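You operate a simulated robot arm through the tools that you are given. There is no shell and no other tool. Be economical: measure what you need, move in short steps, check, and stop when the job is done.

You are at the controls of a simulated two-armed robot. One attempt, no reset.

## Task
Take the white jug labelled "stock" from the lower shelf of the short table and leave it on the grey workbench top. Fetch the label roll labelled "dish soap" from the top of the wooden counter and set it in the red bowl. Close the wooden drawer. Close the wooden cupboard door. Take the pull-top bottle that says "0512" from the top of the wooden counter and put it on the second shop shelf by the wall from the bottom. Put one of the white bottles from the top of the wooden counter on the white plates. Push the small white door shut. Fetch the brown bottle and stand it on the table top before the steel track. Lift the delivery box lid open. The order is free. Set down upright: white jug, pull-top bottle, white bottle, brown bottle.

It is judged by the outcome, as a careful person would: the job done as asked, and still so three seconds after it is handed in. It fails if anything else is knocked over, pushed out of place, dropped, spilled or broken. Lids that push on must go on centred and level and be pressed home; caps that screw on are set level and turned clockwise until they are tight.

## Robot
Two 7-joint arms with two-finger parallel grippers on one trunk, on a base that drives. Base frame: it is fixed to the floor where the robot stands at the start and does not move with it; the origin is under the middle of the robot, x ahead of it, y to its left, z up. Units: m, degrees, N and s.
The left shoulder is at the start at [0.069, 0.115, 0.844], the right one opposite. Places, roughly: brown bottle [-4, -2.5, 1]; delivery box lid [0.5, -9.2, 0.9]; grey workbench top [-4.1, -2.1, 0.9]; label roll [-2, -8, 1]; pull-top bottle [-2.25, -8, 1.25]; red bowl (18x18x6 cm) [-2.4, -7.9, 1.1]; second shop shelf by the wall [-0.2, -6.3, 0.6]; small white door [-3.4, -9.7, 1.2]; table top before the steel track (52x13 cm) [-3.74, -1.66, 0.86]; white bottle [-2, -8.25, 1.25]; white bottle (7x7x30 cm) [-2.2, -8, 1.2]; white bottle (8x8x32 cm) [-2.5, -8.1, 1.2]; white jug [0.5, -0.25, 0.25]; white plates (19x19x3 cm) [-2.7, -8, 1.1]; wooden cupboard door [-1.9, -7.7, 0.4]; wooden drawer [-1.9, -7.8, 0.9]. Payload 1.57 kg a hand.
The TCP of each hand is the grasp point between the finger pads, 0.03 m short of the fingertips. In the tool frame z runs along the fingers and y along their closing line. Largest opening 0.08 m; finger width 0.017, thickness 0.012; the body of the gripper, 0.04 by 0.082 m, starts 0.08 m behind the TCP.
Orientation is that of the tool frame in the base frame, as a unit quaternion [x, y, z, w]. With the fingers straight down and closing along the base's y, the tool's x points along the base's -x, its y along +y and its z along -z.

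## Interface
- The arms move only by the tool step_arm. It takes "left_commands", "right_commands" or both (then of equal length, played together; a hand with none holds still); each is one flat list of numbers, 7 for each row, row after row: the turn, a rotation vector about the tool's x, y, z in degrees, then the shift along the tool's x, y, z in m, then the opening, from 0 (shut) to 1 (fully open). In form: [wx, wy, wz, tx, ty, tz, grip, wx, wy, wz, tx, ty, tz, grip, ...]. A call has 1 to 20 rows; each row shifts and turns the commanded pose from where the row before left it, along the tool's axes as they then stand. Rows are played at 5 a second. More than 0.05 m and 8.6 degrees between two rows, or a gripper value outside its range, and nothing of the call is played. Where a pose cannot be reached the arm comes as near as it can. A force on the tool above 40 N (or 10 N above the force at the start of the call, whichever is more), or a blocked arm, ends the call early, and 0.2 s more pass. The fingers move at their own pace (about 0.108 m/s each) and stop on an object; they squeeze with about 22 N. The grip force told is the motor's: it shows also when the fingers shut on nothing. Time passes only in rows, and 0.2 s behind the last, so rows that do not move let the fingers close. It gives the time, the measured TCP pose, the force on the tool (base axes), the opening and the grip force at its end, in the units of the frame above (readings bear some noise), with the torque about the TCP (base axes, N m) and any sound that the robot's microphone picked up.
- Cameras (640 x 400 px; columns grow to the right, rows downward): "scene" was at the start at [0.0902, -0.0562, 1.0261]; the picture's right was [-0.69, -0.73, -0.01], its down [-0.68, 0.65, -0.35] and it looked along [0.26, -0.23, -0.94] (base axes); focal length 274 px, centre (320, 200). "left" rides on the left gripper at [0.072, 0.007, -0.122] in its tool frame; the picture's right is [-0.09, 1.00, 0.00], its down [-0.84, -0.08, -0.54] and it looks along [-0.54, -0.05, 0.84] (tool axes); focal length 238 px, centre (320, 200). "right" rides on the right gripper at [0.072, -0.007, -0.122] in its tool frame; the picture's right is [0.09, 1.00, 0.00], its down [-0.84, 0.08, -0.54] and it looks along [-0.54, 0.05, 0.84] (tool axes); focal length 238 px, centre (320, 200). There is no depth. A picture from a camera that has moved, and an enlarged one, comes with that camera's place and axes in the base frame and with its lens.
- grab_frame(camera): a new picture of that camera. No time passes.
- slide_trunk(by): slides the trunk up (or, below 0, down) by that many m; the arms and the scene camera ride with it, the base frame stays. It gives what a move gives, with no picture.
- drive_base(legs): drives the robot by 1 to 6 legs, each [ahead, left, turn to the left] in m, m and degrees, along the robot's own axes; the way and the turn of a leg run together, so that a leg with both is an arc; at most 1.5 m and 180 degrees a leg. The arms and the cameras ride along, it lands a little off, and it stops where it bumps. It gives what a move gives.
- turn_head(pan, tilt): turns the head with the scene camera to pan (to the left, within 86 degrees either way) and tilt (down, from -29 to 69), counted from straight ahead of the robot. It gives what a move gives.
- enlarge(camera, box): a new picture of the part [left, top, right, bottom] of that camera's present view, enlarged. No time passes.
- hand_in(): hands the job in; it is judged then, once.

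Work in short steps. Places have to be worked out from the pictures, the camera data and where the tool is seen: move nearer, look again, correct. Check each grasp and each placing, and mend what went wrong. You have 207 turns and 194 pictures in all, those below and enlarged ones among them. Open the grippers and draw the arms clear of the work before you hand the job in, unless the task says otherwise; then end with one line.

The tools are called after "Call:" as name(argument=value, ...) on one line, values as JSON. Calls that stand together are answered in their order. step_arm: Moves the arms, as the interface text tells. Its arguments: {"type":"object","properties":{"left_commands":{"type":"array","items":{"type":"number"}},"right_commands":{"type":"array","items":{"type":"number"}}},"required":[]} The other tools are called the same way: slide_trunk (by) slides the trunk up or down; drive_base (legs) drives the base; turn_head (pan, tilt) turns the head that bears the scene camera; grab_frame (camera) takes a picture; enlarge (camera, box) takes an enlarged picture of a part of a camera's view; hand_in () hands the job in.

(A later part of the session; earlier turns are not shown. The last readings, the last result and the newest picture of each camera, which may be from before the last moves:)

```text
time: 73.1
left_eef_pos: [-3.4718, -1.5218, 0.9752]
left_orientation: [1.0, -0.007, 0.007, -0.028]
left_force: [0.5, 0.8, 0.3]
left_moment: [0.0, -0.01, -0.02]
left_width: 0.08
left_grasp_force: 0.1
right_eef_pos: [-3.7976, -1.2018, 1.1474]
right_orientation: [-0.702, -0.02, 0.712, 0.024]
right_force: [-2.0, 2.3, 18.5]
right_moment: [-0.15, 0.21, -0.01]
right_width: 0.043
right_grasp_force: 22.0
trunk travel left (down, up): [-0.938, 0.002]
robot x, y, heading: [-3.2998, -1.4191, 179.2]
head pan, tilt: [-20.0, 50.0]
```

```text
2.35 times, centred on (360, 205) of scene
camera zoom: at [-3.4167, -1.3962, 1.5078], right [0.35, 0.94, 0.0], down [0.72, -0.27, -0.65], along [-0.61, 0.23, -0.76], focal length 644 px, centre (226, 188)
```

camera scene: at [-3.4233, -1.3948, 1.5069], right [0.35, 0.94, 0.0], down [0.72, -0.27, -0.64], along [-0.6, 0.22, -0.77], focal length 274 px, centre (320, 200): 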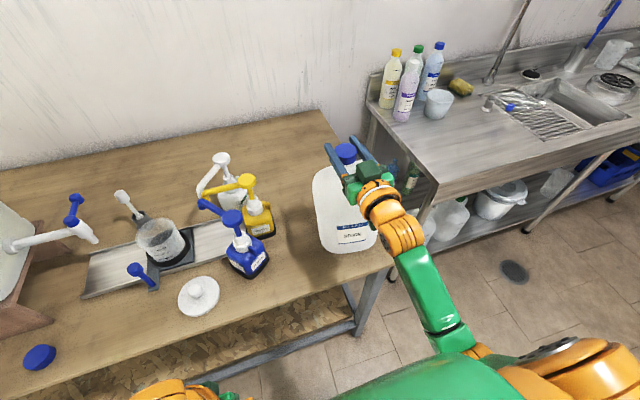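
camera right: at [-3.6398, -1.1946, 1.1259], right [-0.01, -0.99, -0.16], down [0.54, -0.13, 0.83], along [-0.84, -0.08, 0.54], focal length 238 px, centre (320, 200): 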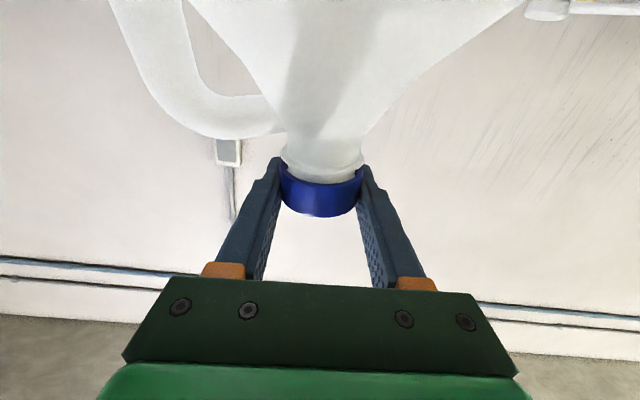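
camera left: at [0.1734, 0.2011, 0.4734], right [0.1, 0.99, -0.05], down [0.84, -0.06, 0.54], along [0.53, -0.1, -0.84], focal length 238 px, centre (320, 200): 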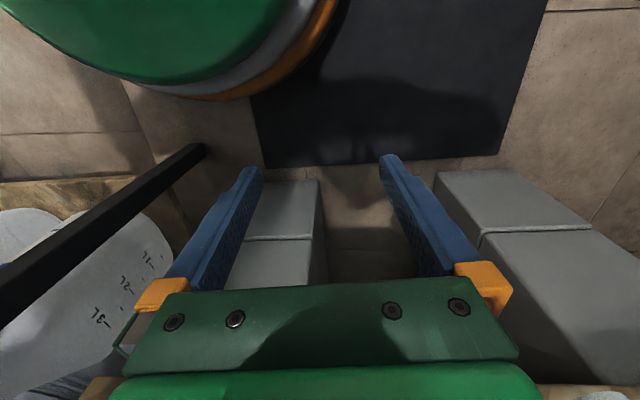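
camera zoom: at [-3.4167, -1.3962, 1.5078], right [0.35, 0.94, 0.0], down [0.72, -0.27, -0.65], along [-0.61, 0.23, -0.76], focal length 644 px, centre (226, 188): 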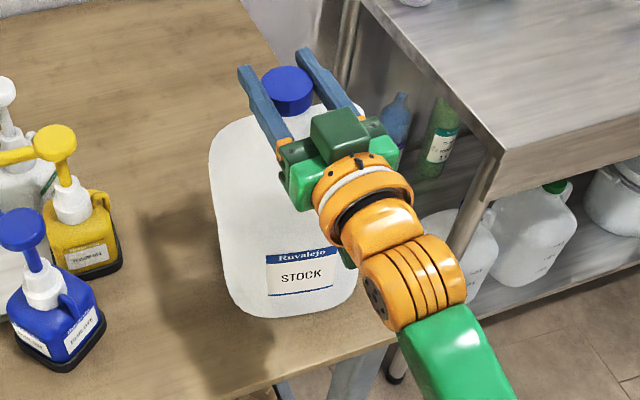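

Contact (18 N upward). I open the fingers and withdraw straight back with the base.

Call:
step_arm(right_commands=[0, 0, 0, -0.002, 0, 0, 0.3, 0, 0, 0, -0.002, 0, 0, 0.9, 0, 0, 0, 0, 0, 0, 1, 0, 0, 0, 0, 0, 0, 1])

Call:
grab_frame(camera="right")

```text
time: 74.1
left_eef_pos: [-3.4758, -1.5207, 0.9752]
left_orientation: [1.0, -0.008, 0.008, -0.027]
left_force: [0.0, 0.5, 0.2]
left_moment: [0.03, -0.01, 0.04]
left_width: 0.0803
left_grasp_force: 0.1
right_eef_pos: [-3.8018, -1.2009, 1.1453]
right_orientation: [-0.706, -0.02, 0.708, 0.025]
right_force: [0.2, 0.7, 0.2]
right_moment: [0.02, -0.01, 0.0]
right_width: 0.0797
right_grasp_force: 0.0
trunk travel left (down, up): [-0.938, 0.002]
robot x, y, heading: [-3.2999, -1.4202, 179.4]
head pan, tilt: [-20.0, 50.0]
```

```text
163 pictures are left
camera right: at [-3.68, -1.1905, 1.0734], right [-0.01, -0.99, -0.16], down [0.54, -0.13, 0.83], along [-0.84, -0.08, 0.54], focal length 238 px, centre (320, 200)
```

right: 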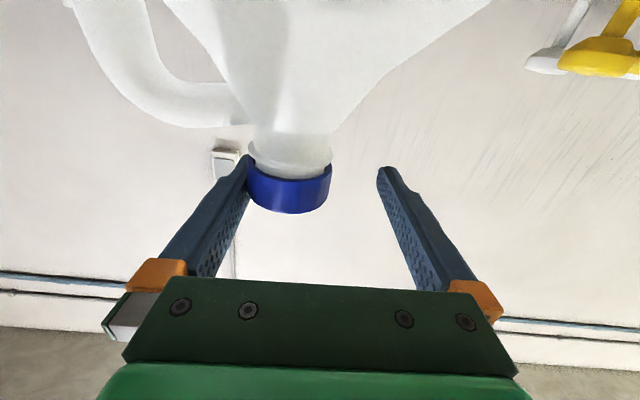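

Jug stands free, but near one finger; I centre the hand by 13 mm, then retract, and turn the head toward the brown bottle.

Call:
step_arm(right_commands=[0, 0, 0, 0, -0.013, 0, 1, 0, 0, 0, 0, 0, -0.03, 1, 0, 0, 0, 0, 0, -0.04, 1, 0, 0, 0, 0, 0, -0.04, 1])

Call:
drive_base(legs=[[-0.25, 0, 0]])

Call:
turn_head(pan=20, tilt=35)

Call:
grab_frame(camera="scene")

```text
time: 75.1
left_eef_pos: [-3.4743, -1.5198, 0.9754]
left_orientation: [1.0, -0.008, 0.007, -0.027]
left_force: [-0.2, -0.5, -0.1]
left_moment: [-0.02, 0.02, -0.01]
left_width: 0.0802
left_grasp_force: 0.1
right_eef_pos: [-3.6912, -1.188, 1.1473]
right_orientation: [-0.705, -0.021, 0.708, 0.025]
right_force: [-0.2, -0.9, -0.5]
right_moment: [0.01, 0.02, 0.0]
right_width: 0.0801
right_grasp_force: 0.0
trunk travel left (down, up): [-0.938, 0.002]
robot x, y, heading: [-3.2974, -1.4251, 179.7]
head pan, tilt: [-20.0, 50.0]
```

```text
time: 77.0
left_eef_pos: [-3.2269, -1.5219, 0.9745]
left_orientation: [1.0, -0.01, 0.009, -0.028]
left_force: [-0.3, 0.1, 0.1]
left_moment: [-0.01, 0.0, -0.01]
left_width: 0.08
left_grasp_force: 0.0
right_eef_pos: [-3.4436, -1.19, 1.1459]
right_orientation: [-0.707, -0.018, 0.707, 0.027]
right_force: [0.3, 1.3, -0.3]
right_moment: [-0.01, 0.0, 0.01]
right_width: 0.0799
right_grasp_force: 0.1
trunk travel left (down, up): [-0.938, 0.002]
robot x, y, heading: [-3.0491, -1.4244, 179.1]
head pan, tilt: [-20.0, 50.0]
```

```text
time: 78.0
left_eef_pos: [-3.2256, -1.5212, 0.9739]
left_orientation: [1.0, -0.01, 0.008, -0.028]
left_force: [0.6, 0.1, -0.6]
left_moment: [0.02, 0.05, -0.01]
left_width: 0.0798
left_grasp_force: 0.1
right_eef_pos: [-3.4394, -1.1885, 1.1467]
right_orientation: [-0.706, -0.019, 0.708, 0.028]
right_force: [-0.1, 0.5, 0.0]
right_moment: [-0.01, -0.01, 0.01]
right_width: 0.0801
right_grasp_force: 0.1
trunk travel left (down, up): [-0.938, 0.002]
robot x, y, heading: [-3.0478, -1.4236, 179.1]
head pan, tilt: [20.0, 35.0]
```

```text
162 pictures are left
camera scene: at [-3.1816, -1.453, 1.5287], right [-0.33, 0.94, 0.0], down [0.54, 0.19, -0.82], along [-0.77, -0.27, -0.57], focal length 274 px, centre (320, 200)
```

scene: 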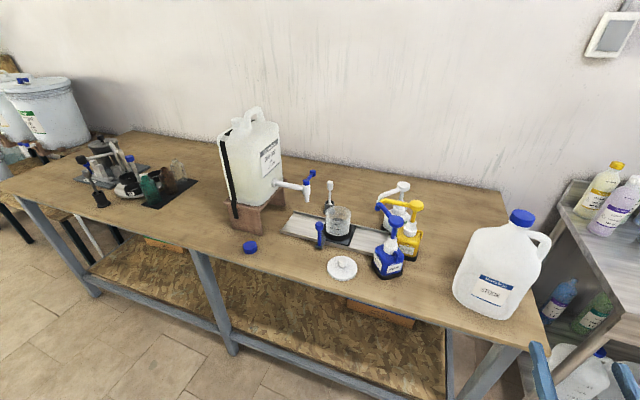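

Jug is standing. I zoom in on the bottles at the far end.

Call:
enlarge(camera="scene", box=[60, 120, 240, 240])

```text
3.33 times, centred on (150, 180) of scene
camera zoom: at [-3.1816, -1.453, 1.5287], right [-0.33, 0.94, 0.0], down [0.54, 0.19, -0.82], along [-0.77, -0.27, -0.57], focal length 912 px, centre (887, 267)
```

zoom: 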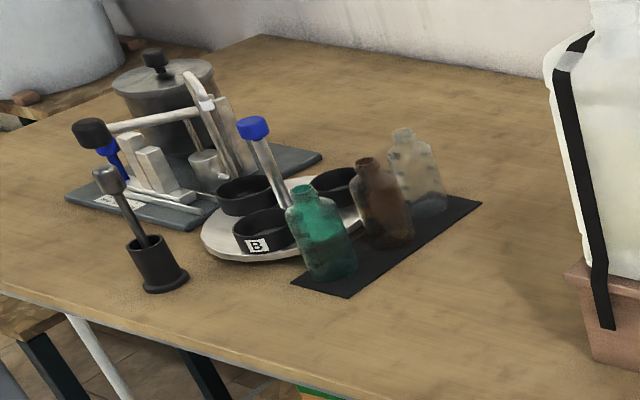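

Brown bottle stands upright at about [-3.914, -2.407], neck z≈0.96, with green bottle in front. I'll grip its neck with the right tool pitched ~45° forward-down. I rotate the tool and drive sideways opposite it.

Call:
step_arm(right_commands=[0, 8.5, 0, 0, 0.01, 0, 1, 0, 8.5, 0, 0, 0.01, 0, 1, 0, 8.5, 0, 0, 0.01, 0, 1, 0, 8.5, 0, 0, 0.01, 0, 1, 0, 8.5, 0, 0, 0.01, 0, 1])

Call:
drive_base(legs=[[0, 1.17, 0.5]])

Call:
turn_head(pan=-5, tilt=40)

Call:
grab_frame(camera="scene")

Call:
grab_frame(camera="right")

```text
time: 79.2
left_eef_pos: [-3.2262, -1.5237, 0.973]
left_orientation: [1.0, -0.01, 0.01, -0.028]
left_force: [-0.7, -0.7, -0.2]
left_moment: [-0.01, 0.02, -0.01]
left_width: 0.0801
left_grasp_force: 0.0
right_eef_pos: [-3.4612, -1.2359, 1.1296]
right_orientation: [0.915, 0.008, -0.403, -0.032]
right_force: [-0.1, 0.5, 0.1]
right_moment: [-0.02, -0.01, -0.01]
right_width: 0.08
right_grasp_force: 0.0
right hand out of reach, approached as far as the arm can: row 2, 3
trunk travel left (down, up): [-0.938, 0.002]
robot x, y, heading: [-3.0477, -1.4261, 179.4]
head pan, tilt: [20.0, 35.0]
```

```text
time: 85.1
left_eef_pos: [-3.2301, -2.6808, 0.9752]
left_orientation: [1.0, -0.004, 0.007, -0.027]
left_force: [0.9, -0.2, -0.1]
left_moment: [0.0, 0.0, 0.05]
left_width: 0.08
left_grasp_force: 0.1
right_eef_pos: [-3.469, -2.3968, 1.1301]
right_orientation: [0.915, 0.013, -0.403, -0.029]
right_force: [0.4, 0.4, 0.6]
right_moment: [0.05, -0.01, 0.04]
right_width: 0.0803
right_grasp_force: 0.0
trunk travel left (down, up): [-0.938, 0.002]
robot x, y, heading: [-3.057, -2.5831, -180.0]
head pan, tilt: [20.0, 35.0]
```

```text
time: 86.0
left_eef_pos: [-3.2298, -2.6813, 0.9743]
left_orientation: [1.0, -0.003, 0.008, -0.028]
left_force: [0.2, 0.2, 0.7]
left_moment: [-0.01, 0.02, -0.01]
left_width: 0.0797
left_grasp_force: 0.1
right_eef_pos: [-3.4678, -2.3982, 1.1303]
right_orientation: [0.914, 0.014, -0.404, -0.029]
right_force: [0.5, -0.1, 0.1]
right_moment: [0.0, 0.01, -0.01]
right_width: 0.0802
right_grasp_force: 0.0
trunk travel left (down, up): [-0.938, 0.002]
robot x, y, heading: [-3.0582, -2.5843, -179.9]
head pan, tilt: [-5.0, 40.0]
```

```text
160 pictures are left
camera scene: at [-3.1892, -2.5745, 1.5212], right [0.08, 1.0, 0.0], down [0.64, -0.05, -0.77], along [-0.76, 0.06, -0.64], focal length 274 px, centre (320, 200)
```

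scene: 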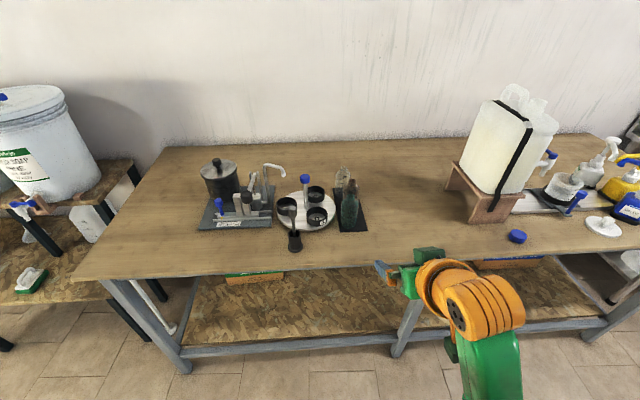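

```text
159 pictures are left
camera right: at [-3.3304, -2.3937, 1.1597], right [0.06, -0.99, -0.13], down [-0.16, -0.14, 0.98], along [-0.98, -0.04, -0.17], focal length 238 px, centre (320, 200)
```

right: 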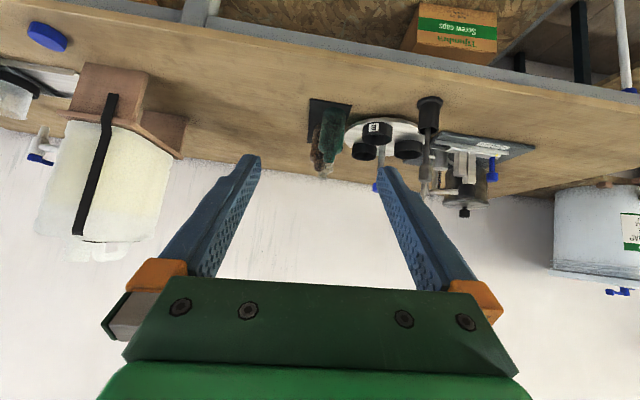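

Call:
enlarge(camera="right", box=[280, 80, 400, 200])

Call:
enlarge(camera="scene", box=[280, 150, 400, 260])

```text
3.33 times, centred on (340, 140) of right
camera zoom: at [-3.3304, -2.3937, 1.1597], right [0.06, -0.99, -0.13], down [-0.16, -0.14, 0.98], along [-0.98, -0.04, -0.17], focal length 794 px, centre (253, 400)
```

zoom: 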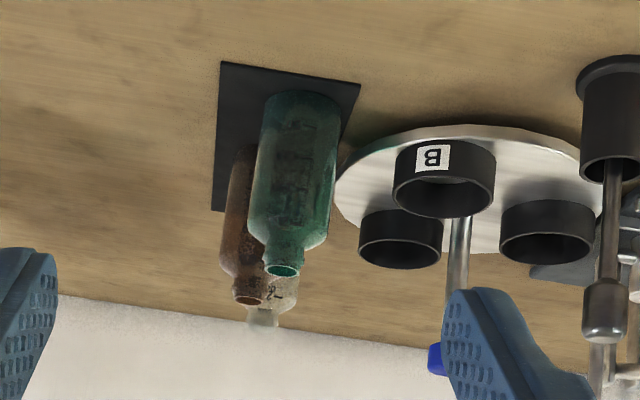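

```text
3.64 times, centred on (340, 205) of scene
camera zoom: at [-3.1892, -2.5745, 1.5212], right [0.08, 1.0, 0.0], down [0.64, -0.05, -0.77], along [-0.76, 0.06, -0.64], focal length 995 px, centre (247, 182)
```

zoom: 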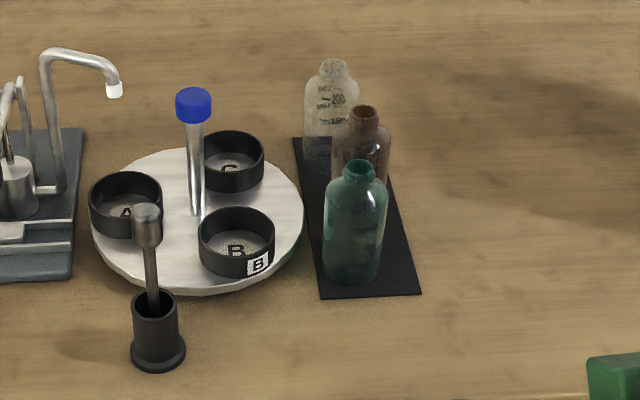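

Brown's mouth is at about [-3.922, -2.405, 0.972], body ~5.3 cm, neck ~2.8 cm. I raise the left hand, drive 0.34 m ahead and drop the trunk 8 cm, staying above the bottles.

Call:
step_arm(left_commands=[0, 0, 0, 0, 0, -0.03, 1, 0, 0, 0, 0, 0, -0.03, 1, 0, 0, 0, 0, 0, -0.03, 1])

Call:
drive_base(legs=[[0.34, 0, 0]])

Call:
slide_trunk(by=-0.08)

Call:
grab_frame(camera="right")

Call:
grab_frame(camera="scene")

```text
time: 86.8
left_eef_pos: [-3.2659, -2.6657, 1.0455]
left_orientation: [1.0, -0.003, 0.009, -0.027]
left_force: [-0.4, -0.5, -0.4]
left_moment: [-0.01, 0.01, 0.02]
left_width: 0.0801
left_grasp_force: 0.0
left hand out of reach, approached as far as the arm can: row 1, 2, 3
right_eef_pos: [-3.4694, -2.397, 1.1308]
right_orientation: [0.914, 0.016, -0.404, -0.028]
right_force: [0.2, 1.1, 0.8]
right_moment: [-0.01, 0.02, 0.04]
right_width: 0.0797
right_grasp_force: 0.2
trunk travel left (down, up): [-0.938, 0.002]
robot x, y, heading: [-3.0502, -2.5804, -179.9]
head pan, tilt: [-5.0, 40.0]
```

```text
time: 89.0
left_eef_pos: [-3.5982, -2.6644, 1.0464]
left_orientation: [1.0, -0.006, 0.008, -0.028]
left_force: [0.6, 0.7, 0.6]
left_moment: [-0.02, 0.02, -0.01]
left_width: 0.0802
left_grasp_force: 0.0
right_eef_pos: [-3.8011, -2.3962, 1.1318]
right_orientation: [0.914, 0.012, -0.405, -0.03]
right_force: [0.4, 0.7, -0.7]
right_moment: [0.01, 0.02, -0.02]
right_width: 0.08
right_grasp_force: 0.1
trunk travel left (down, up): [-0.938, 0.002]
robot x, y, heading: [-3.3927, -2.581, 180.2]
head pan, tilt: [-5.0, 40.0]
```

```text
time: 90.2
left_eef_pos: [-3.6012, -2.6657, 0.9654]
left_orientation: [1.0, -0.006, 0.009, -0.027]
left_force: [0.4, -0.9, -0.4]
left_moment: [-0.01, -0.04, -0.04]
left_width: 0.0797
left_grasp_force: 0.0
right_eef_pos: [-3.8022, -2.3955, 1.0501]
right_orientation: [0.914, 0.012, -0.404, -0.03]
right_force: [0.2, -0.2, 0.3]
right_moment: [-0.01, 0.03, 0.02]
right_width: 0.0799
right_grasp_force: 0.1
trunk travel left (down, up): [-0.858, 0.082]
robot x, y, heading: [-3.3923, -2.58, 179.8]
head pan, tilt: [-5.0, 40.0]
```

```text
156 pictures are left
camera right: at [-3.6644, -2.3921, 1.0797], right [0.06, -0.99, -0.13], down [-0.16, -0.14, 0.98], along [-0.98, -0.04, -0.17], focal length 238 px, centre (320, 200)
```

right: 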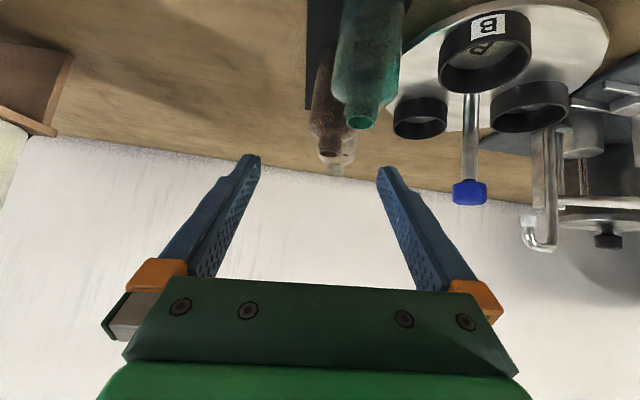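

```text
155 pictures are left
camera scene: at [-3.5239, -2.5734, 1.4412], right [0.09, 1.0, 0.0], down [0.64, -0.06, -0.77], along [-0.76, 0.07, -0.64], focal length 274 px, centre (320, 200)
```

scene: 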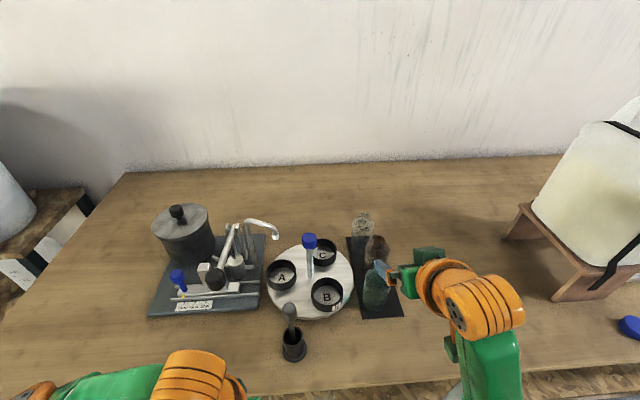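

Brown mouth confirmed at y≈-2.407, z≈0.975. I move forward above it, then descend so the neck lies between the fingertips.

Call:
step_arm(right_commands=[0, 0, 0, -0.02, 0.006, 0.022, 1, 0, 0, 0, -0.02, 0.006, 0.022, 1, 0, 0, 0, 0.0073, 0, 0.0277, 1, 0, 0, 0, 0.0073, 0, 0.0277, 1])

Call:
grab_frame(camera="right")

```text
time: 91.2
left_eef_pos: [-3.6003, -2.6646, 0.9656]
left_orientation: [1.0, -0.005, 0.009, -0.027]
left_force: [-0.3, 0.1, 0.7]
left_moment: [-0.01, -0.01, 0.03]
left_width: 0.08
left_grasp_force: 0.1
right_eef_pos: [-3.895, -2.4045, 1.0018]
right_orientation: [0.914, 0.012, -0.404, -0.03]
right_force: [-0.3, -0.2, 0.2]
right_moment: [0.01, -0.01, -0.02]
right_width: 0.0802
right_grasp_force: 0.1
trunk travel left (down, up): [-0.858, 0.082]
robot x, y, heading: [-3.3884, -2.5789, 179.7]
head pan, tilt: [-5.0, 40.0]
```

```text
154 pictures are left
camera right: at [-3.7572, -2.4008, 1.0306], right [0.06, -0.99, -0.13], down [-0.16, -0.14, 0.98], along [-0.98, -0.04, -0.17], focal length 238 px, centre (320, 200)
```

right: 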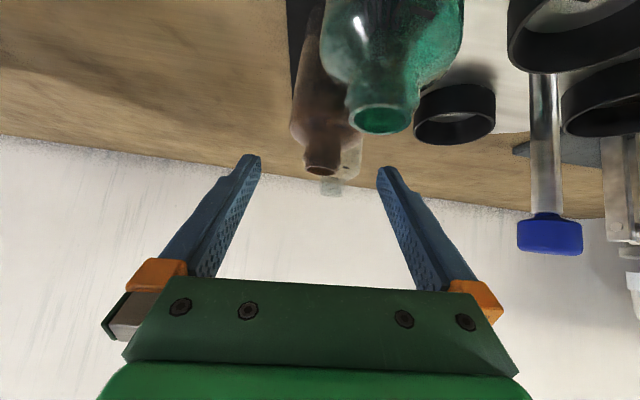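

Call:
step_arm(right_commands=[0, 0, 0, 0.002, 0.001, 0.017, 1, 0, 0, 0, 0.002, 0, 0.017, 1])

Call:
grab_frame(camera="right")

Call:
enlarge(camera="scene", box=[320, 190, 480, 330])

```text
time: 91.8
left_eef_pos: [-3.6011, -2.6646, 0.9659]
left_orientation: [1.0, -0.006, 0.009, -0.028]
left_force: [0.3, -0.9, -0.1]
left_moment: [-0.04, 0.02, -0.01]
left_width: 0.0798
left_grasp_force: 0.0
right_eef_pos: [-3.917, -2.403, 0.9759]
right_orientation: [0.915, 0.012, -0.403, -0.03]
right_force: [0.8, 0.5, -0.1]
right_moment: [0.01, 0.03, 0.01]
right_width: 0.0801
right_grasp_force: 0.0
trunk travel left (down, up): [-0.858, 0.082]
robot x, y, heading: [-3.3905, -2.5789, 179.6]
head pan, tilt: [-5.0, 40.0]
```

```text
153 pictures are left
camera right: at [-3.7787, -2.3993, 1.0047], right [0.06, -0.99, -0.13], down [-0.16, -0.14, 0.98], along [-0.98, -0.04, -0.17], focal length 238 px, centre (320, 200)
```

right: 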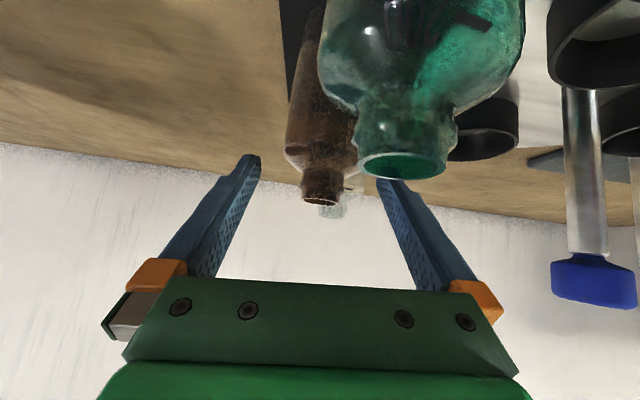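

```text
2.86 times, centred on (400, 260) of scene
camera zoom: at [-3.5253, -2.5733, 1.441], right [0.09, 1.0, 0.0], down [0.64, -0.06, -0.77], along [-0.76, 0.07, -0.64], focal length 782 px, centre (91, 29)
```

zoom: 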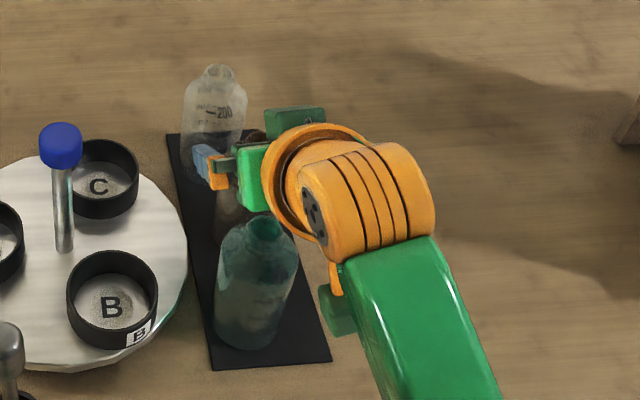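

The brown neck lies between the fingers. Close.

Call:
step_arm(right_commands=[0, 0, 0, 0, 0, 0, 0.4, 0, 0, 0, 0, 0, 0, 0.0, 0, 0, 0, 0, 0, 0, 0, 0, 0, 0, 0, 0, 0, 0])

Call:
grab_frame(camera="right")

```text
time: 92.8
left_eef_pos: [-3.6004, -2.6653, 0.9658]
left_orientation: [1.0, -0.005, 0.009, -0.028]
left_force: [0.7, -0.1, -0.1]
left_moment: [0.03, 0.0, -0.03]
left_width: 0.0804
left_grasp_force: 0.1
right_eef_pos: [-3.916, -2.4049, 0.9768]
right_orientation: [0.914, 0.012, -0.405, -0.031]
right_force: [-4.3, -0.8, 10.3]
right_moment: [-0.04, 0.31, 0.03]
right_width: 0.0453
right_grasp_force: 22.0
trunk travel left (down, up): [-0.858, 0.082]
robot x, y, heading: [-3.3869, -2.5823, 180.1]
head pan, tilt: [-5.0, 40.0]
```

```text
151 pictures are left
camera right: at [-3.7776, -2.4009, 1.0062], right [0.06, -0.99, -0.13], down [-0.16, -0.14, 0.98], along [-0.99, -0.04, -0.17], focal length 238 px, centre (320, 200)
```

right: 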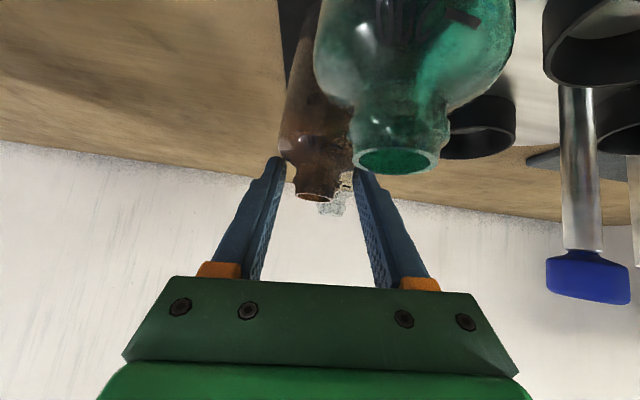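

The fingers closed on the sloping shoulder (45 mm). I open, rise 12 mm, and close on the neck.

Call:
step_arm(right_commands=[0, 0, 0, 0, 0, 0, 1, 0, 0, 0, 0, 0, 0, 1, 0, 0, 0, -0.009, 0, -0.007, 1, 0, 0, 0, -0.002, 0, 0, 0.3, 0, 0, 0, 0, 0, 0, 0.0, 0, 0, 0, 0, 0, 0, 0, 0, 0, 0, 0, 0, 0, 0])

Call:
grab_frame(camera="right")

```text
time: 94.4
left_eef_pos: [-3.6001, -2.6648, 0.9657]
left_orientation: [1.0, -0.006, 0.009, -0.027]
left_force: [-0.3, 0.3, -0.4]
left_moment: [-0.01, -0.01, 0.01]
left_width: 0.0801
left_grasp_force: 0.1
right_eef_pos: [-3.9187, -2.4048, 0.9887]
right_orientation: [0.914, 0.013, -0.404, -0.029]
right_force: [-0.2, 0.5, -0.2]
right_moment: [-0.01, -0.03, 0.0]
right_width: 0.0246
right_grasp_force: 21.9
trunk travel left (down, up): [-0.858, 0.082]
robot x, y, heading: [-3.3924, -2.5811, 179.6]
head pan, tilt: [-5.0, 40.0]
```

```text
150 pictures are left
camera right: at [-3.7803, -2.4007, 1.0181], right [0.06, -0.99, -0.13], down [-0.16, -0.14, 0.98], along [-0.98, -0.04, -0.17], focal length 238 px, centre (320, 200)
```

right: 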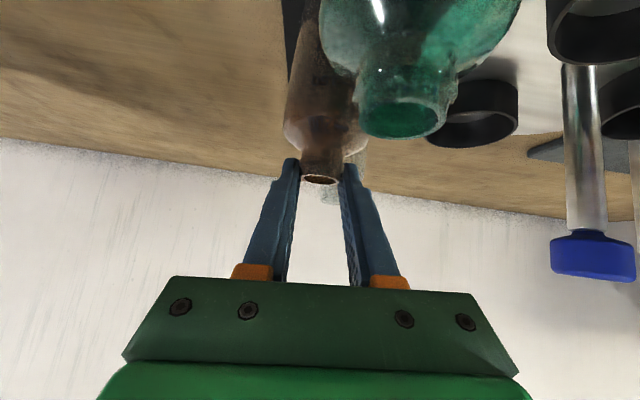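

Neck gripped at 24.6 mm. I lift 8 cm with the trunk, move right 13 cm clear of the other bottles, then back.

Call:
slide_trunk(by=0.08)

Call:
drive_base(legs=[[0, -0.14, 0]])

Call:
grab_frame(camera="scene")

Call:
grab_frame(camera="right")

```text
time: 95.6
left_eef_pos: [-3.6022, -2.6644, 1.0453]
left_orientation: [1.0, -0.006, 0.009, -0.027]
left_force: [0.5, 0.5, 0.4]
left_moment: [0.0, 0.02, -0.02]
left_width: 0.08
left_grasp_force: 0.1
right_eef_pos: [-3.9184, -2.404, 1.0678]
right_orientation: [0.915, 0.012, -0.403, -0.029]
right_force: [-0.3, 0.1, -0.2]
right_moment: [-0.01, 0.02, -0.01]
right_width: 0.0245
right_grasp_force: 21.8
trunk travel left (down, up): [-0.938, 0.002]
robot x, y, heading: [-3.3911, -2.5805, 179.8]
head pan, tilt: [-5.0, 40.0]
```

```text
time: 96.9
left_eef_pos: [-3.5989, -2.5261, 1.0447]
left_orientation: [1.0, -0.005, 0.009, -0.029]
left_force: [-0.1, -0.4, -0.8]
left_moment: [-0.02, 0.0, 0.01]
left_width: 0.0801
left_grasp_force: 0.1
right_eef_pos: [-3.9196, -2.2666, 1.0685]
right_orientation: [0.914, 0.013, -0.403, -0.031]
right_force: [-0.2, -0.8, -1.5]
right_moment: [-0.01, 0.0, 0.0]
right_width: 0.0247
right_grasp_force: 22.4
trunk travel left (down, up): [-0.938, 0.002]
robot x, y, heading: [-3.3916, -2.4415, 179.9]
head pan, tilt: [-5.0, 40.0]
```

```text
149 pictures are left
camera scene: at [-3.5242, -2.4374, 1.5211], right [0.09, 1.0, 0.0], down [0.64, -0.05, -0.77], along [-0.76, 0.07, -0.64], focal length 274 px, centre (320, 200)
```

scene: 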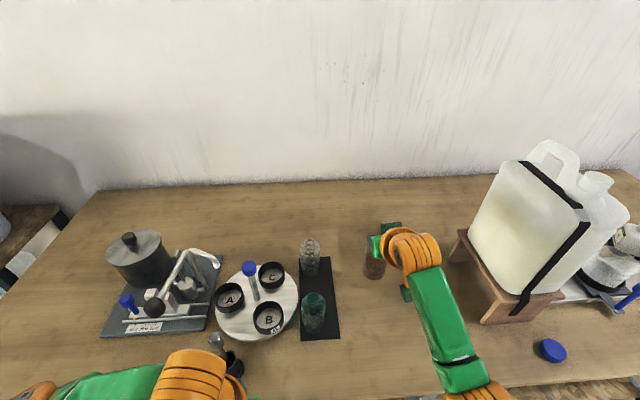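

```text
148 pictures are left
camera right: at [-3.7803, -2.2637, 1.0986], right [0.06, -0.99, -0.13], down [-0.16, -0.14, 0.98], along [-0.98, -0.04, -0.17], focal length 238 px, centre (320, 200)
```

right: 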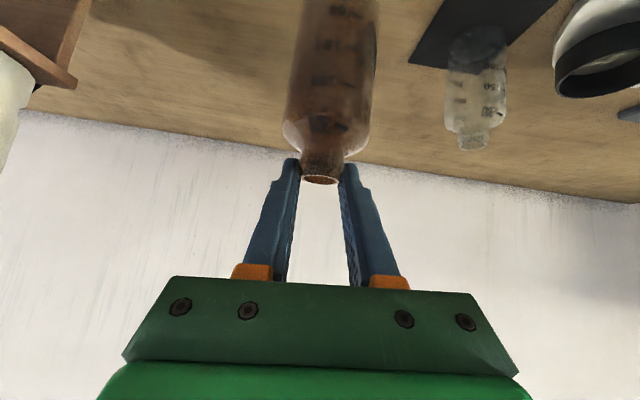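

Bottle is held upright. I back 0.30 m, move right 0.52 m, and look before placing at about [-3.745, -1.75].

Call:
drive_base(legs=[[-0.3, 0, 0], [0, -0.52, 0]])

Call:
turn_head(pan=-15, tilt=42)

Call:
grab_frame(camera="scene")

```text
time: 101.5
left_eef_pos: [-3.2998, -2.0139, 1.0457]
left_orientation: [1.0, -0.008, 0.009, -0.028]
left_force: [-0.2, -0.6, 0.2]
left_moment: [0.02, 0.03, -0.01]
left_width: 0.08
left_grasp_force: 0.1
right_eef_pos: [-3.618, -1.7532, 1.0684]
right_orientation: [0.915, 0.011, -0.403, -0.029]
right_force: [-0.2, -0.5, -1.1]
right_moment: [0.0, 0.01, 0.0]
right_width: 0.0247
right_grasp_force: 22.3
trunk travel left (down, up): [-0.938, 0.002]
robot x, y, heading: [-3.0915, -1.9268, 179.8]
head pan, tilt: [-5.0, 40.0]
```

```text
time: 102.2
left_eef_pos: [-3.3001, -2.0129, 1.0452]
left_orientation: [1.0, -0.008, 0.008, -0.027]
left_force: [-0.5, -0.7, -0.6]
left_moment: [-0.02, 0.01, 0.0]
left_width: 0.0799
left_grasp_force: 0.1
right_eef_pos: [-3.6163, -1.7507, 1.069]
right_orientation: [0.915, 0.01, -0.402, -0.03]
right_force: [0.5, 0.1, -0.8]
right_moment: [0.0, -0.02, -0.02]
right_width: 0.0247
right_grasp_force: 21.8
trunk travel left (down, up): [-0.938, 0.002]
robot x, y, heading: [-3.0888, -1.929, 179.6]
head pan, tilt: [-15.0, 42.0]
```

```text
147 pictures are left
camera scene: at [-3.2197, -1.908, 1.5182], right [0.27, 0.96, 0.0], down [0.65, -0.18, -0.74], along [-0.72, 0.2, -0.67], focal length 274 px, centre (320, 200)
```

scene: 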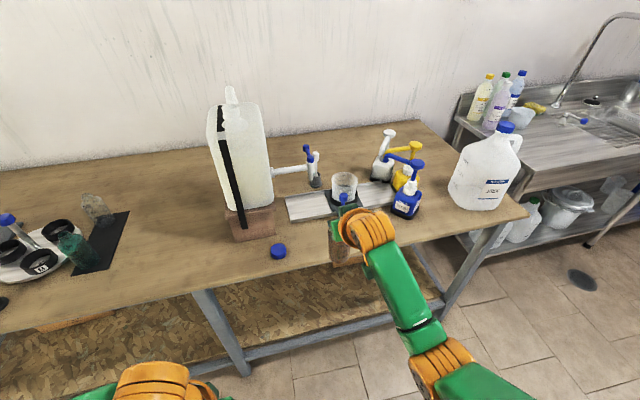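

I drive 0.112 m ahead and lower the trunk 7 cm.

Call:
drive_base(legs=[[0.112, 0, 0]])

Call:
slide_trunk(by=-0.07)

Call:
grab_frame(camera="scene")

Call:
grab_frame(camera="right")

```text
time: 103.4
left_eef_pos: [-3.4068, -2.0132, 1.0476]
left_orientation: [1.0, -0.006, 0.008, -0.028]
left_force: [0.4, 0.1, 0.5]
left_moment: [0.02, 0.06, 0.04]
left_width: 0.0799
left_grasp_force: 0.0
right_eef_pos: [-3.7243, -1.7519, 1.072]
right_orientation: [0.913, 0.011, -0.406, -0.03]
right_force: [-0.7, 0.4, 0.1]
right_moment: [0.0, 0.02, 0.01]
right_width: 0.0248
right_grasp_force: 22.0
trunk travel left (down, up): [-0.938, 0.002]
robot x, y, heading: [-3.2001, -1.927, 179.8]
head pan, tilt: [-15.0, 42.0]
```

```text
time: 104.5
left_eef_pos: [-3.4103, -2.0128, 0.9761]
left_orientation: [1.0, -0.007, 0.009, -0.027]
left_force: [0.1, 0.0, -0.6]
left_moment: [-0.01, 0.02, -0.03]
left_width: 0.0799
left_grasp_force: 0.1
right_eef_pos: [-3.728, -1.7525, 0.998]
right_orientation: [0.914, 0.012, -0.405, -0.029]
right_force: [0.2, -0.1, 0.3]
right_moment: [0.02, 0.0, 0.0]
right_width: 0.0248
right_grasp_force: 21.9
trunk travel left (down, up): [-0.868, 0.072]
robot x, y, heading: [-3.2006, -1.9273, 179.9]
head pan, tilt: [-15.0, 42.0]
```

```text
146 pictures are left
camera scene: at [-3.3309, -1.9077, 1.4482], right [0.26, 0.96, 0.0], down [0.65, -0.18, -0.74], along [-0.72, 0.2, -0.67], focal length 274 px, centre (320, 200)
```

scene: 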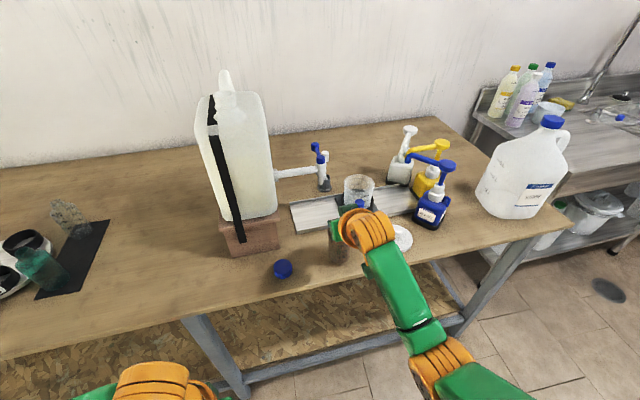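

```text
145 pictures are left
camera right: at [-3.5906, -1.7488, 1.0282], right [0.06, -0.99, -0.13], down [-0.16, -0.14, 0.98], along [-0.98, -0.04, -0.17], focal length 238 px, centre (320, 200)
```

right: 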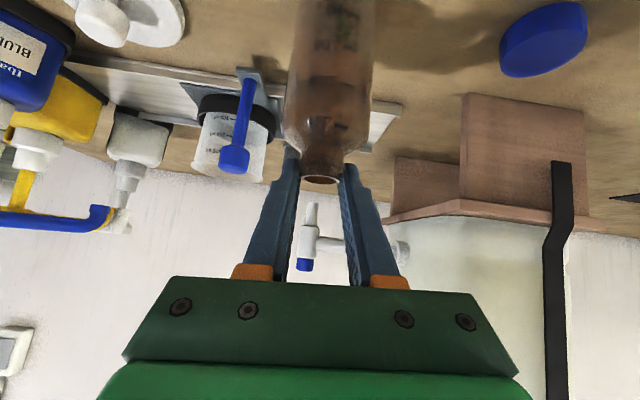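

Bottle is between lid and cap, in front of the track. I lower 12 mm gently to touch.

Call:
step_arm(right_commands=[0, 0, 0, 0.0045, 0, 0.004, 0, 0, 0, 0, 0.003, 0, 0.0027, 0])

Call:
step_arm(right_commands=[0, 0, 0, 0.003, 0, 0.0027, 0])

```text
time: 105.1
left_eef_pos: [-3.4114, -2.0128, 0.9751]
left_orientation: [1.0, -0.007, 0.008, -0.027]
left_force: [-0.2, 0.2, -0.2]
left_moment: [0.0, -0.02, 0.01]
left_width: 0.08
left_grasp_force: 0.0
right_eef_pos: [-3.7294, -1.7514, 0.9867]
right_orientation: [0.914, 0.011, -0.403, -0.03]
right_force: [-0.8, -0.4, 0.0]
right_moment: [0.01, 0.03, 0.0]
right_width: 0.0247
right_grasp_force: 21.5
trunk travel left (down, up): [-0.868, 0.072]
robot x, y, heading: [-3.1964, -1.9291, 179.8]
head pan, tilt: [-15.0, 42.0]
```

```text
time: 105.5
left_eef_pos: [-3.411, -2.0135, 0.9755]
left_orientation: [1.0, -0.006, 0.008, -0.028]
left_force: [-0.3, -0.9, -1.1]
left_moment: [0.01, -0.01, 0.02]
left_width: 0.0799
left_grasp_force: 0.0
right_eef_pos: [-3.7292, -1.7512, 0.9863]
right_orientation: [0.913, 0.012, -0.406, -0.03]
right_force: [-0.6, 0.5, 6.3]
right_moment: [-0.1, 0.13, 0.01]
right_width: 0.0247
right_grasp_force: 21.7
trunk travel left (down, up): [-0.868, 0.072]
robot x, y, heading: [-3.1983, -1.9276, 179.5]
head pan, tilt: [-15.0, 42.0]
```

Contact (6 N). I release and retract back-up along the fingers.

Call:
step_arm(right_commands=[0, 0, 0, 0, 0, 0, 0.4, 0, 0, 0, 0, 0, 0, 1, 0, 0, 0, 0, 0, 0, 1, 0, 0, 0, 0, 0, -0.03, 1, 0, 0, 0, 0, 0, -0.04, 1, 0, 0, 0, 0, 0, -0.04, 1])

Call:
drive_base(legs=[[-0.25, 0, 0]])

Call:
grab_frame(camera="scene")

```text
time: 106.9
left_eef_pos: [-3.4116, -2.0137, 0.9764]
left_orientation: [1.0, -0.007, 0.009, -0.027]
left_force: [0.6, 0.0, 0.4]
left_moment: [-0.01, 0.0, 0.01]
left_width: 0.0803
left_grasp_force: 0.0
right_eef_pos: [-3.6467, -1.7557, 1.0588]
right_orientation: [0.915, 0.011, -0.403, -0.03]
right_force: [-0.1, 0.2, -0.2]
right_moment: [-0.03, 0.02, -0.01]
right_width: 0.0802
right_grasp_force: 0.1
trunk travel left (down, up): [-0.868, 0.072]
robot x, y, heading: [-3.2032, -1.929, 179.8]
head pan, tilt: [-15.0, 42.0]
```

```text
time: 108.8
left_eef_pos: [-3.1604, -2.0152, 0.9743]
left_orientation: [1.0, -0.002, 0.009, -0.027]
left_force: [-0.3, 0.0, -0.5]
left_moment: [-0.03, -0.03, -0.02]
left_width: 0.0803
left_grasp_force: 0.0
right_eef_pos: [-3.3989, -1.7609, 1.058]
right_orientation: [0.915, 0.016, -0.403, -0.027]
right_force: [-0.8, -0.3, -0.4]
right_moment: [-0.04, -0.01, -0.01]
right_width: 0.0796
right_grasp_force: 0.2
trunk travel left (down, up): [-0.868, 0.072]
robot x, y, heading: [-2.948, -1.9262, -179.7]
head pan, tilt: [-15.0, 42.0]
```

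```text
144 pictures are left
camera scene: at [-3.0816, -1.9088, 1.4479], right [0.25, 0.97, 0.0], down [0.65, -0.17, -0.74], along [-0.72, 0.19, -0.67], focal length 274 px, centre (320, 200)
```

scene: 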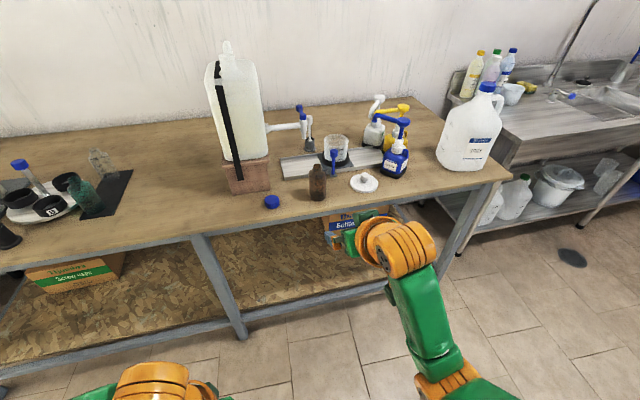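

Brown bottle stands before the track. Two jobs done. I turn left to face -y and look down the room.

Call:
drive_base(legs=[[-0.4, 0, 0], [0, 0, 90]])

Call:
turn_head(pan=0, tilt=15)

Call:
grab_frame(camera="scene")

```text
time: 115.1
left_eef_pos: [-2.459, -2.1353, 0.976]
left_orientation: [0.699, 0.715, -0.014, -0.026]
left_force: [0.0, 0.0, -0.6]
left_moment: [-0.02, -0.03, -0.05]
left_width: 0.08
left_grasp_force: 0.0
right_eef_pos: [-2.7058, -2.3809, 1.0598]
right_orientation: [0.626, 0.666, -0.301, 0.27]
right_force: [-0.2, -0.7, 0.0]
right_moment: [0.03, 0.0, -0.01]
right_width: 0.08
right_grasp_force: 0.0
trunk travel left (down, up): [-0.868, 0.072]
robot x, y, heading: [-2.5494, -1.9292, -88.3]
head pan, tilt: [-15.0, 42.0]
```

```text
time: 116.0
left_eef_pos: [-2.4588, -2.1353, 0.9752]
left_orientation: [0.699, 0.715, -0.014, -0.025]
left_force: [0.3, 0.2, -0.3]
left_moment: [0.03, 0.0, 0.01]
left_width: 0.0803
left_grasp_force: 0.1
right_eef_pos: [-2.7076, -2.3809, 1.059]
right_orientation: [0.627, 0.666, -0.302, 0.269]
right_force: [0.1, 0.0, 0.8]
right_moment: [-0.01, 0.0, 0.03]
right_width: 0.08
right_grasp_force: 0.0
trunk travel left (down, up): [-0.868, 0.072]
robot x, y, heading: [-2.5531, -1.9244, -88.3]
head pan, tilt: [0.0, 15.0]
```

```text
143 pictures are left
camera scene: at [-2.545, -2.071, 1.4906], right [-1.0, -0.03, 0.0], down [-0.01, 0.26, -0.97], along [0.03, -0.97, -0.26], focal length 274 px, centre (320, 200)
```

scene: 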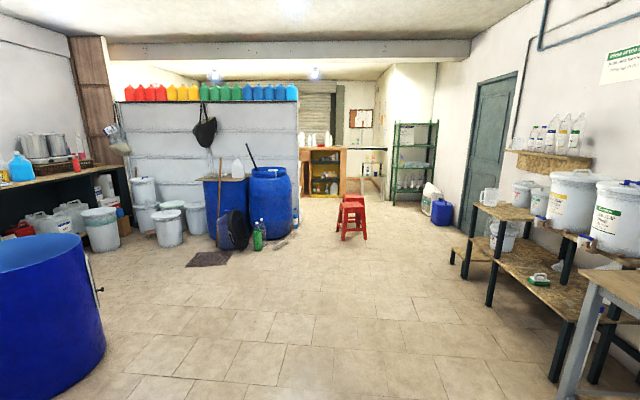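

The wooden counter is beyond the partition; a red stool stands near [-2.86, -5.7]. I drive around its right side to about [-3.55, -6.3].

Call:
drive_base(legs=[[1.5, 0, -1.7], [1.2, -0.5, 0], [1.0, -0.5, 0], [0.6, 0, 0]])

Call:
turn_head(pan=35, tilt=20)

Call:
grab_frame(camera="scene")

Call:
turn_head(pan=-10, tilt=15)

Call:
grab_frame(camera="scene")

```text
time: 137.8
left_eef_pos: [-3.4004, -6.4351, 0.9761]
left_orientation: [0.708, 0.706, -0.014, -0.025]
left_force: [-0.1, -0.7, -0.5]
left_moment: [0.02, -0.03, 0.0]
left_width: 0.08
left_grasp_force: 0.0
right_eef_pos: [-3.6547, -6.6731, 1.0605]
right_orientation: [0.636, 0.657, -0.306, 0.266]
right_force: [0.8, 0.1, 0.2]
right_moment: [0.0, 0.03, -0.02]
right_width: 0.08
right_grasp_force: 0.0
trunk travel left (down, up): [-0.868, 0.072]
robot x, y, heading: [-3.4851, -6.2244, -89.6]
head pan, tilt: [0.0, 15.0]
```

```text
time: 138.9
left_eef_pos: [-3.4009, -6.4351, 0.9758]
left_orientation: [0.709, 0.705, -0.012, -0.026]
left_force: [0.1, 0.5, -0.3]
left_moment: [-0.03, -0.01, -0.01]
left_width: 0.0803
left_grasp_force: 0.1
right_eef_pos: [-3.6544, -6.6749, 1.0592]
right_orientation: [0.636, 0.656, -0.306, 0.266]
right_force: [0.1, 0.2, -0.2]
right_moment: [0.0, -0.03, 0.01]
right_width: 0.0799
right_grasp_force: 0.1
trunk travel left (down, up): [-0.868, 0.072]
robot x, y, heading: [-3.4831, -6.2284, -89.8]
head pan, tilt: [35.0, 20.0]
```

```text
142 pictures are left
camera scene: at [-3.4312, -6.352, 1.4826], right [-0.82, -0.58, 0.0], down [-0.2, 0.28, -0.94], along [0.54, -0.77, -0.34], focal length 274 px, centre (320, 200)
```

scene: 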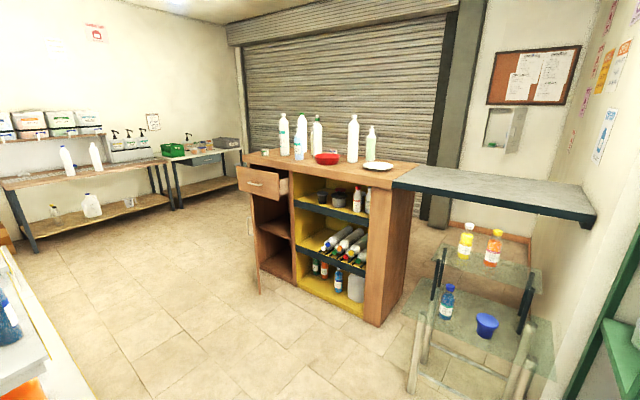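

```text
time: 140.0
left_eef_pos: [-3.4008, -6.4357, 0.976]
left_orientation: [0.708, 0.706, -0.013, -0.026]
left_force: [-0.4, -0.4, -0.9]
left_moment: [-0.01, -0.02, 0.02]
left_width: 0.0798
left_grasp_force: 0.1
right_eef_pos: [-3.6552, -6.6743, 1.0593]
right_orientation: [0.636, 0.658, -0.305, 0.265]
right_force: [0.4, 0.7, 0.2]
right_moment: [0.01, -0.04, 0.04]
right_width: 0.0801
right_grasp_force: 0.0
trunk travel left (down, up): [-0.868, 0.072]
robot x, y, heading: [-3.4834, -6.2279, -89.9]
head pan, tilt: [-10.0, 15.0]
```

```text
141 pictures are left
camera scene: at [-3.5004, -6.368, 1.4907], right [-0.99, 0.17, 0.0], down [0.04, 0.26, -0.97], along [-0.16, -0.95, -0.26], focal length 274 px, centre (320, 200)
```

scene: 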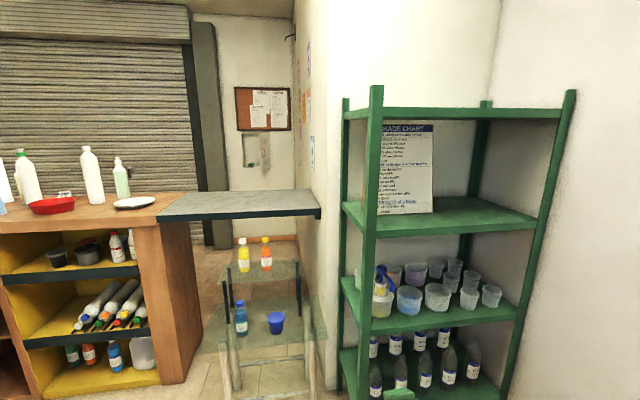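

I see the counter facing +y with the drawer and lower door open on its left. I move opposite it and look closely.

Call:
drive_base(legs=[[0.15, 0, 0], [0, 1.35, 0]])

Call:
turn_head(pan=0, tilt=28)

Call:
grab_frame(camera="scene")

Call:
enlarge(camera="scene", box=[160, 60, 480, 220])

```text
time: 143.1
left_eef_pos: [-3.2212, -6.586, 0.976]
left_orientation: [0.707, 0.707, -0.012, -0.024]
left_force: [-0.5, -0.5, 0.1]
left_moment: [-0.02, -0.02, 0.01]
left_width: 0.0801
left_grasp_force: 0.0
right_eef_pos: [-3.4742, -6.8255, 1.0583]
right_orientation: [0.635, 0.658, -0.304, 0.267]
right_force: [-0.5, -0.5, -0.5]
right_moment: [0.01, 0.02, 0.02]
right_width: 0.0799
right_grasp_force: 0.1
trunk travel left (down, up): [-0.868, 0.072]
robot x, y, heading: [-3.3041, -6.3759, -89.3]
head pan, tilt: [-10.0, 15.0]
stopped in leg 2: the robot was blocked; the commanded pose is now the measured one
```

```text
time: 143.8
left_eef_pos: [-3.2169, -6.5851, 0.9745]
left_orientation: [0.707, 0.707, -0.014, -0.025]
left_force: [-0.6, -0.1, -0.2]
left_moment: [-0.02, -0.01, 0.02]
left_width: 0.0801
left_grasp_force: 0.0
right_eef_pos: [-3.4696, -6.8256, 1.0592]
right_orientation: [0.633, 0.66, -0.304, 0.266]
right_force: [-0.6, 0.3, 0.7]
right_moment: [0.0, 0.01, 0.0]
right_width: 0.0798
right_grasp_force: 0.1
trunk travel left (down, up): [-0.868, 0.072]
robot x, y, heading: [-3.3042, -6.3773, -89.3]
head pan, tilt: [0.0, 28.0]
```

```text
140 pictures are left
camera scene: at [-3.3003, -6.5175, 1.4697], right [-1.0, -0.01, 0.0], down [-0.01, 0.47, -0.88], along [0.01, -0.88, -0.47], focal length 274 px, centre (320, 200)
```

scene: 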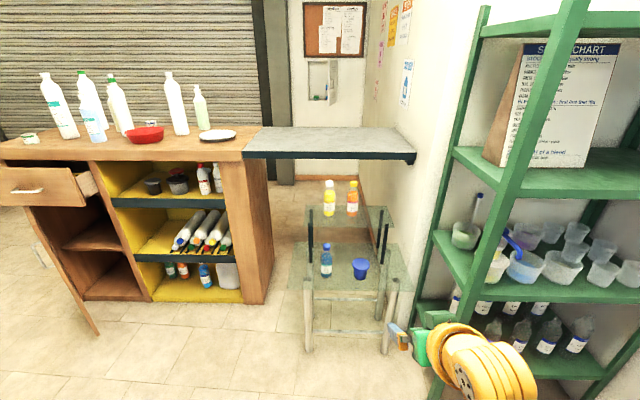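

```text
2.00 times, centred on (320, 140) of scene
camera zoom: at [-3.3003, -6.5175, 1.4697], right [-1.0, -0.01, 0.0], down [-0.01, 0.47, -0.88], along [0.01, -0.88, -0.47], focal length 548 px, centre (320, 320)
```

zoom: 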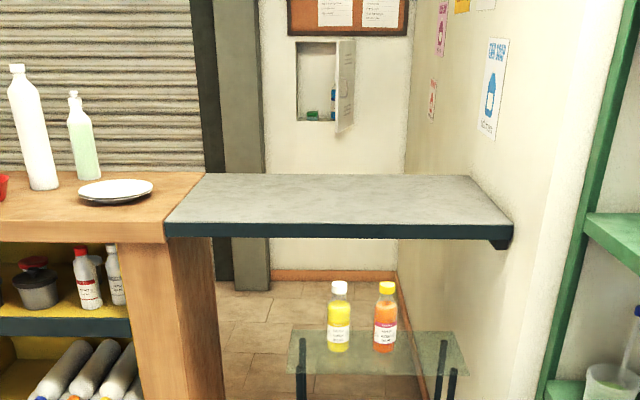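

Something blocked me on the left; I look left and down.

Call:
turn_head(pan=70, tilt=45)

Call:
grab_frame(camera="scene")

```text
time: 145.2
left_eef_pos: [-3.2177, -6.5861, 0.9762]
left_orientation: [0.707, 0.707, -0.012, -0.025]
left_force: [0.5, 0.8, 0.6]
left_moment: [-0.02, 0.0, -0.02]
left_width: 0.08
left_grasp_force: 0.0
right_eef_pos: [-3.4713, -6.825, 1.0598]
right_orientation: [0.634, 0.659, -0.305, 0.266]
right_force: [0.9, -0.4, -0.3]
right_moment: [-0.01, 0.0, 0.03]
right_width: 0.0802
right_grasp_force: 0.0
trunk travel left (down, up): [-0.868, 0.072]
robot x, y, heading: [-3.3072, -6.3784, -89.2]
head pan, tilt: [70.0, 45.0]
```

```text
138 pictures are left
camera scene: at [-3.2262, -6.4535, 1.4439], right [-0.33, -0.94, 0.0], down [-0.67, 0.24, -0.71], along [0.67, -0.24, -0.71], focal length 274 px, centre (320, 200)
```

scene: 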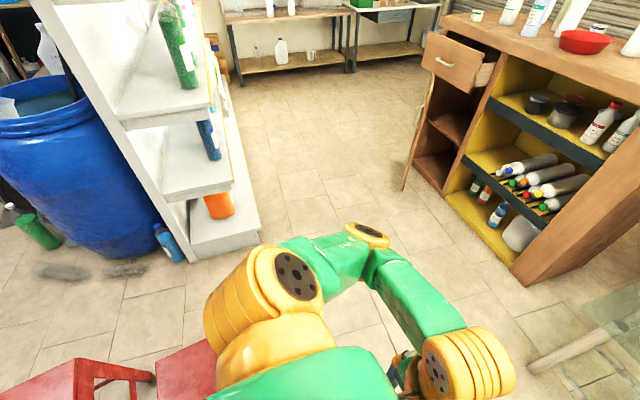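

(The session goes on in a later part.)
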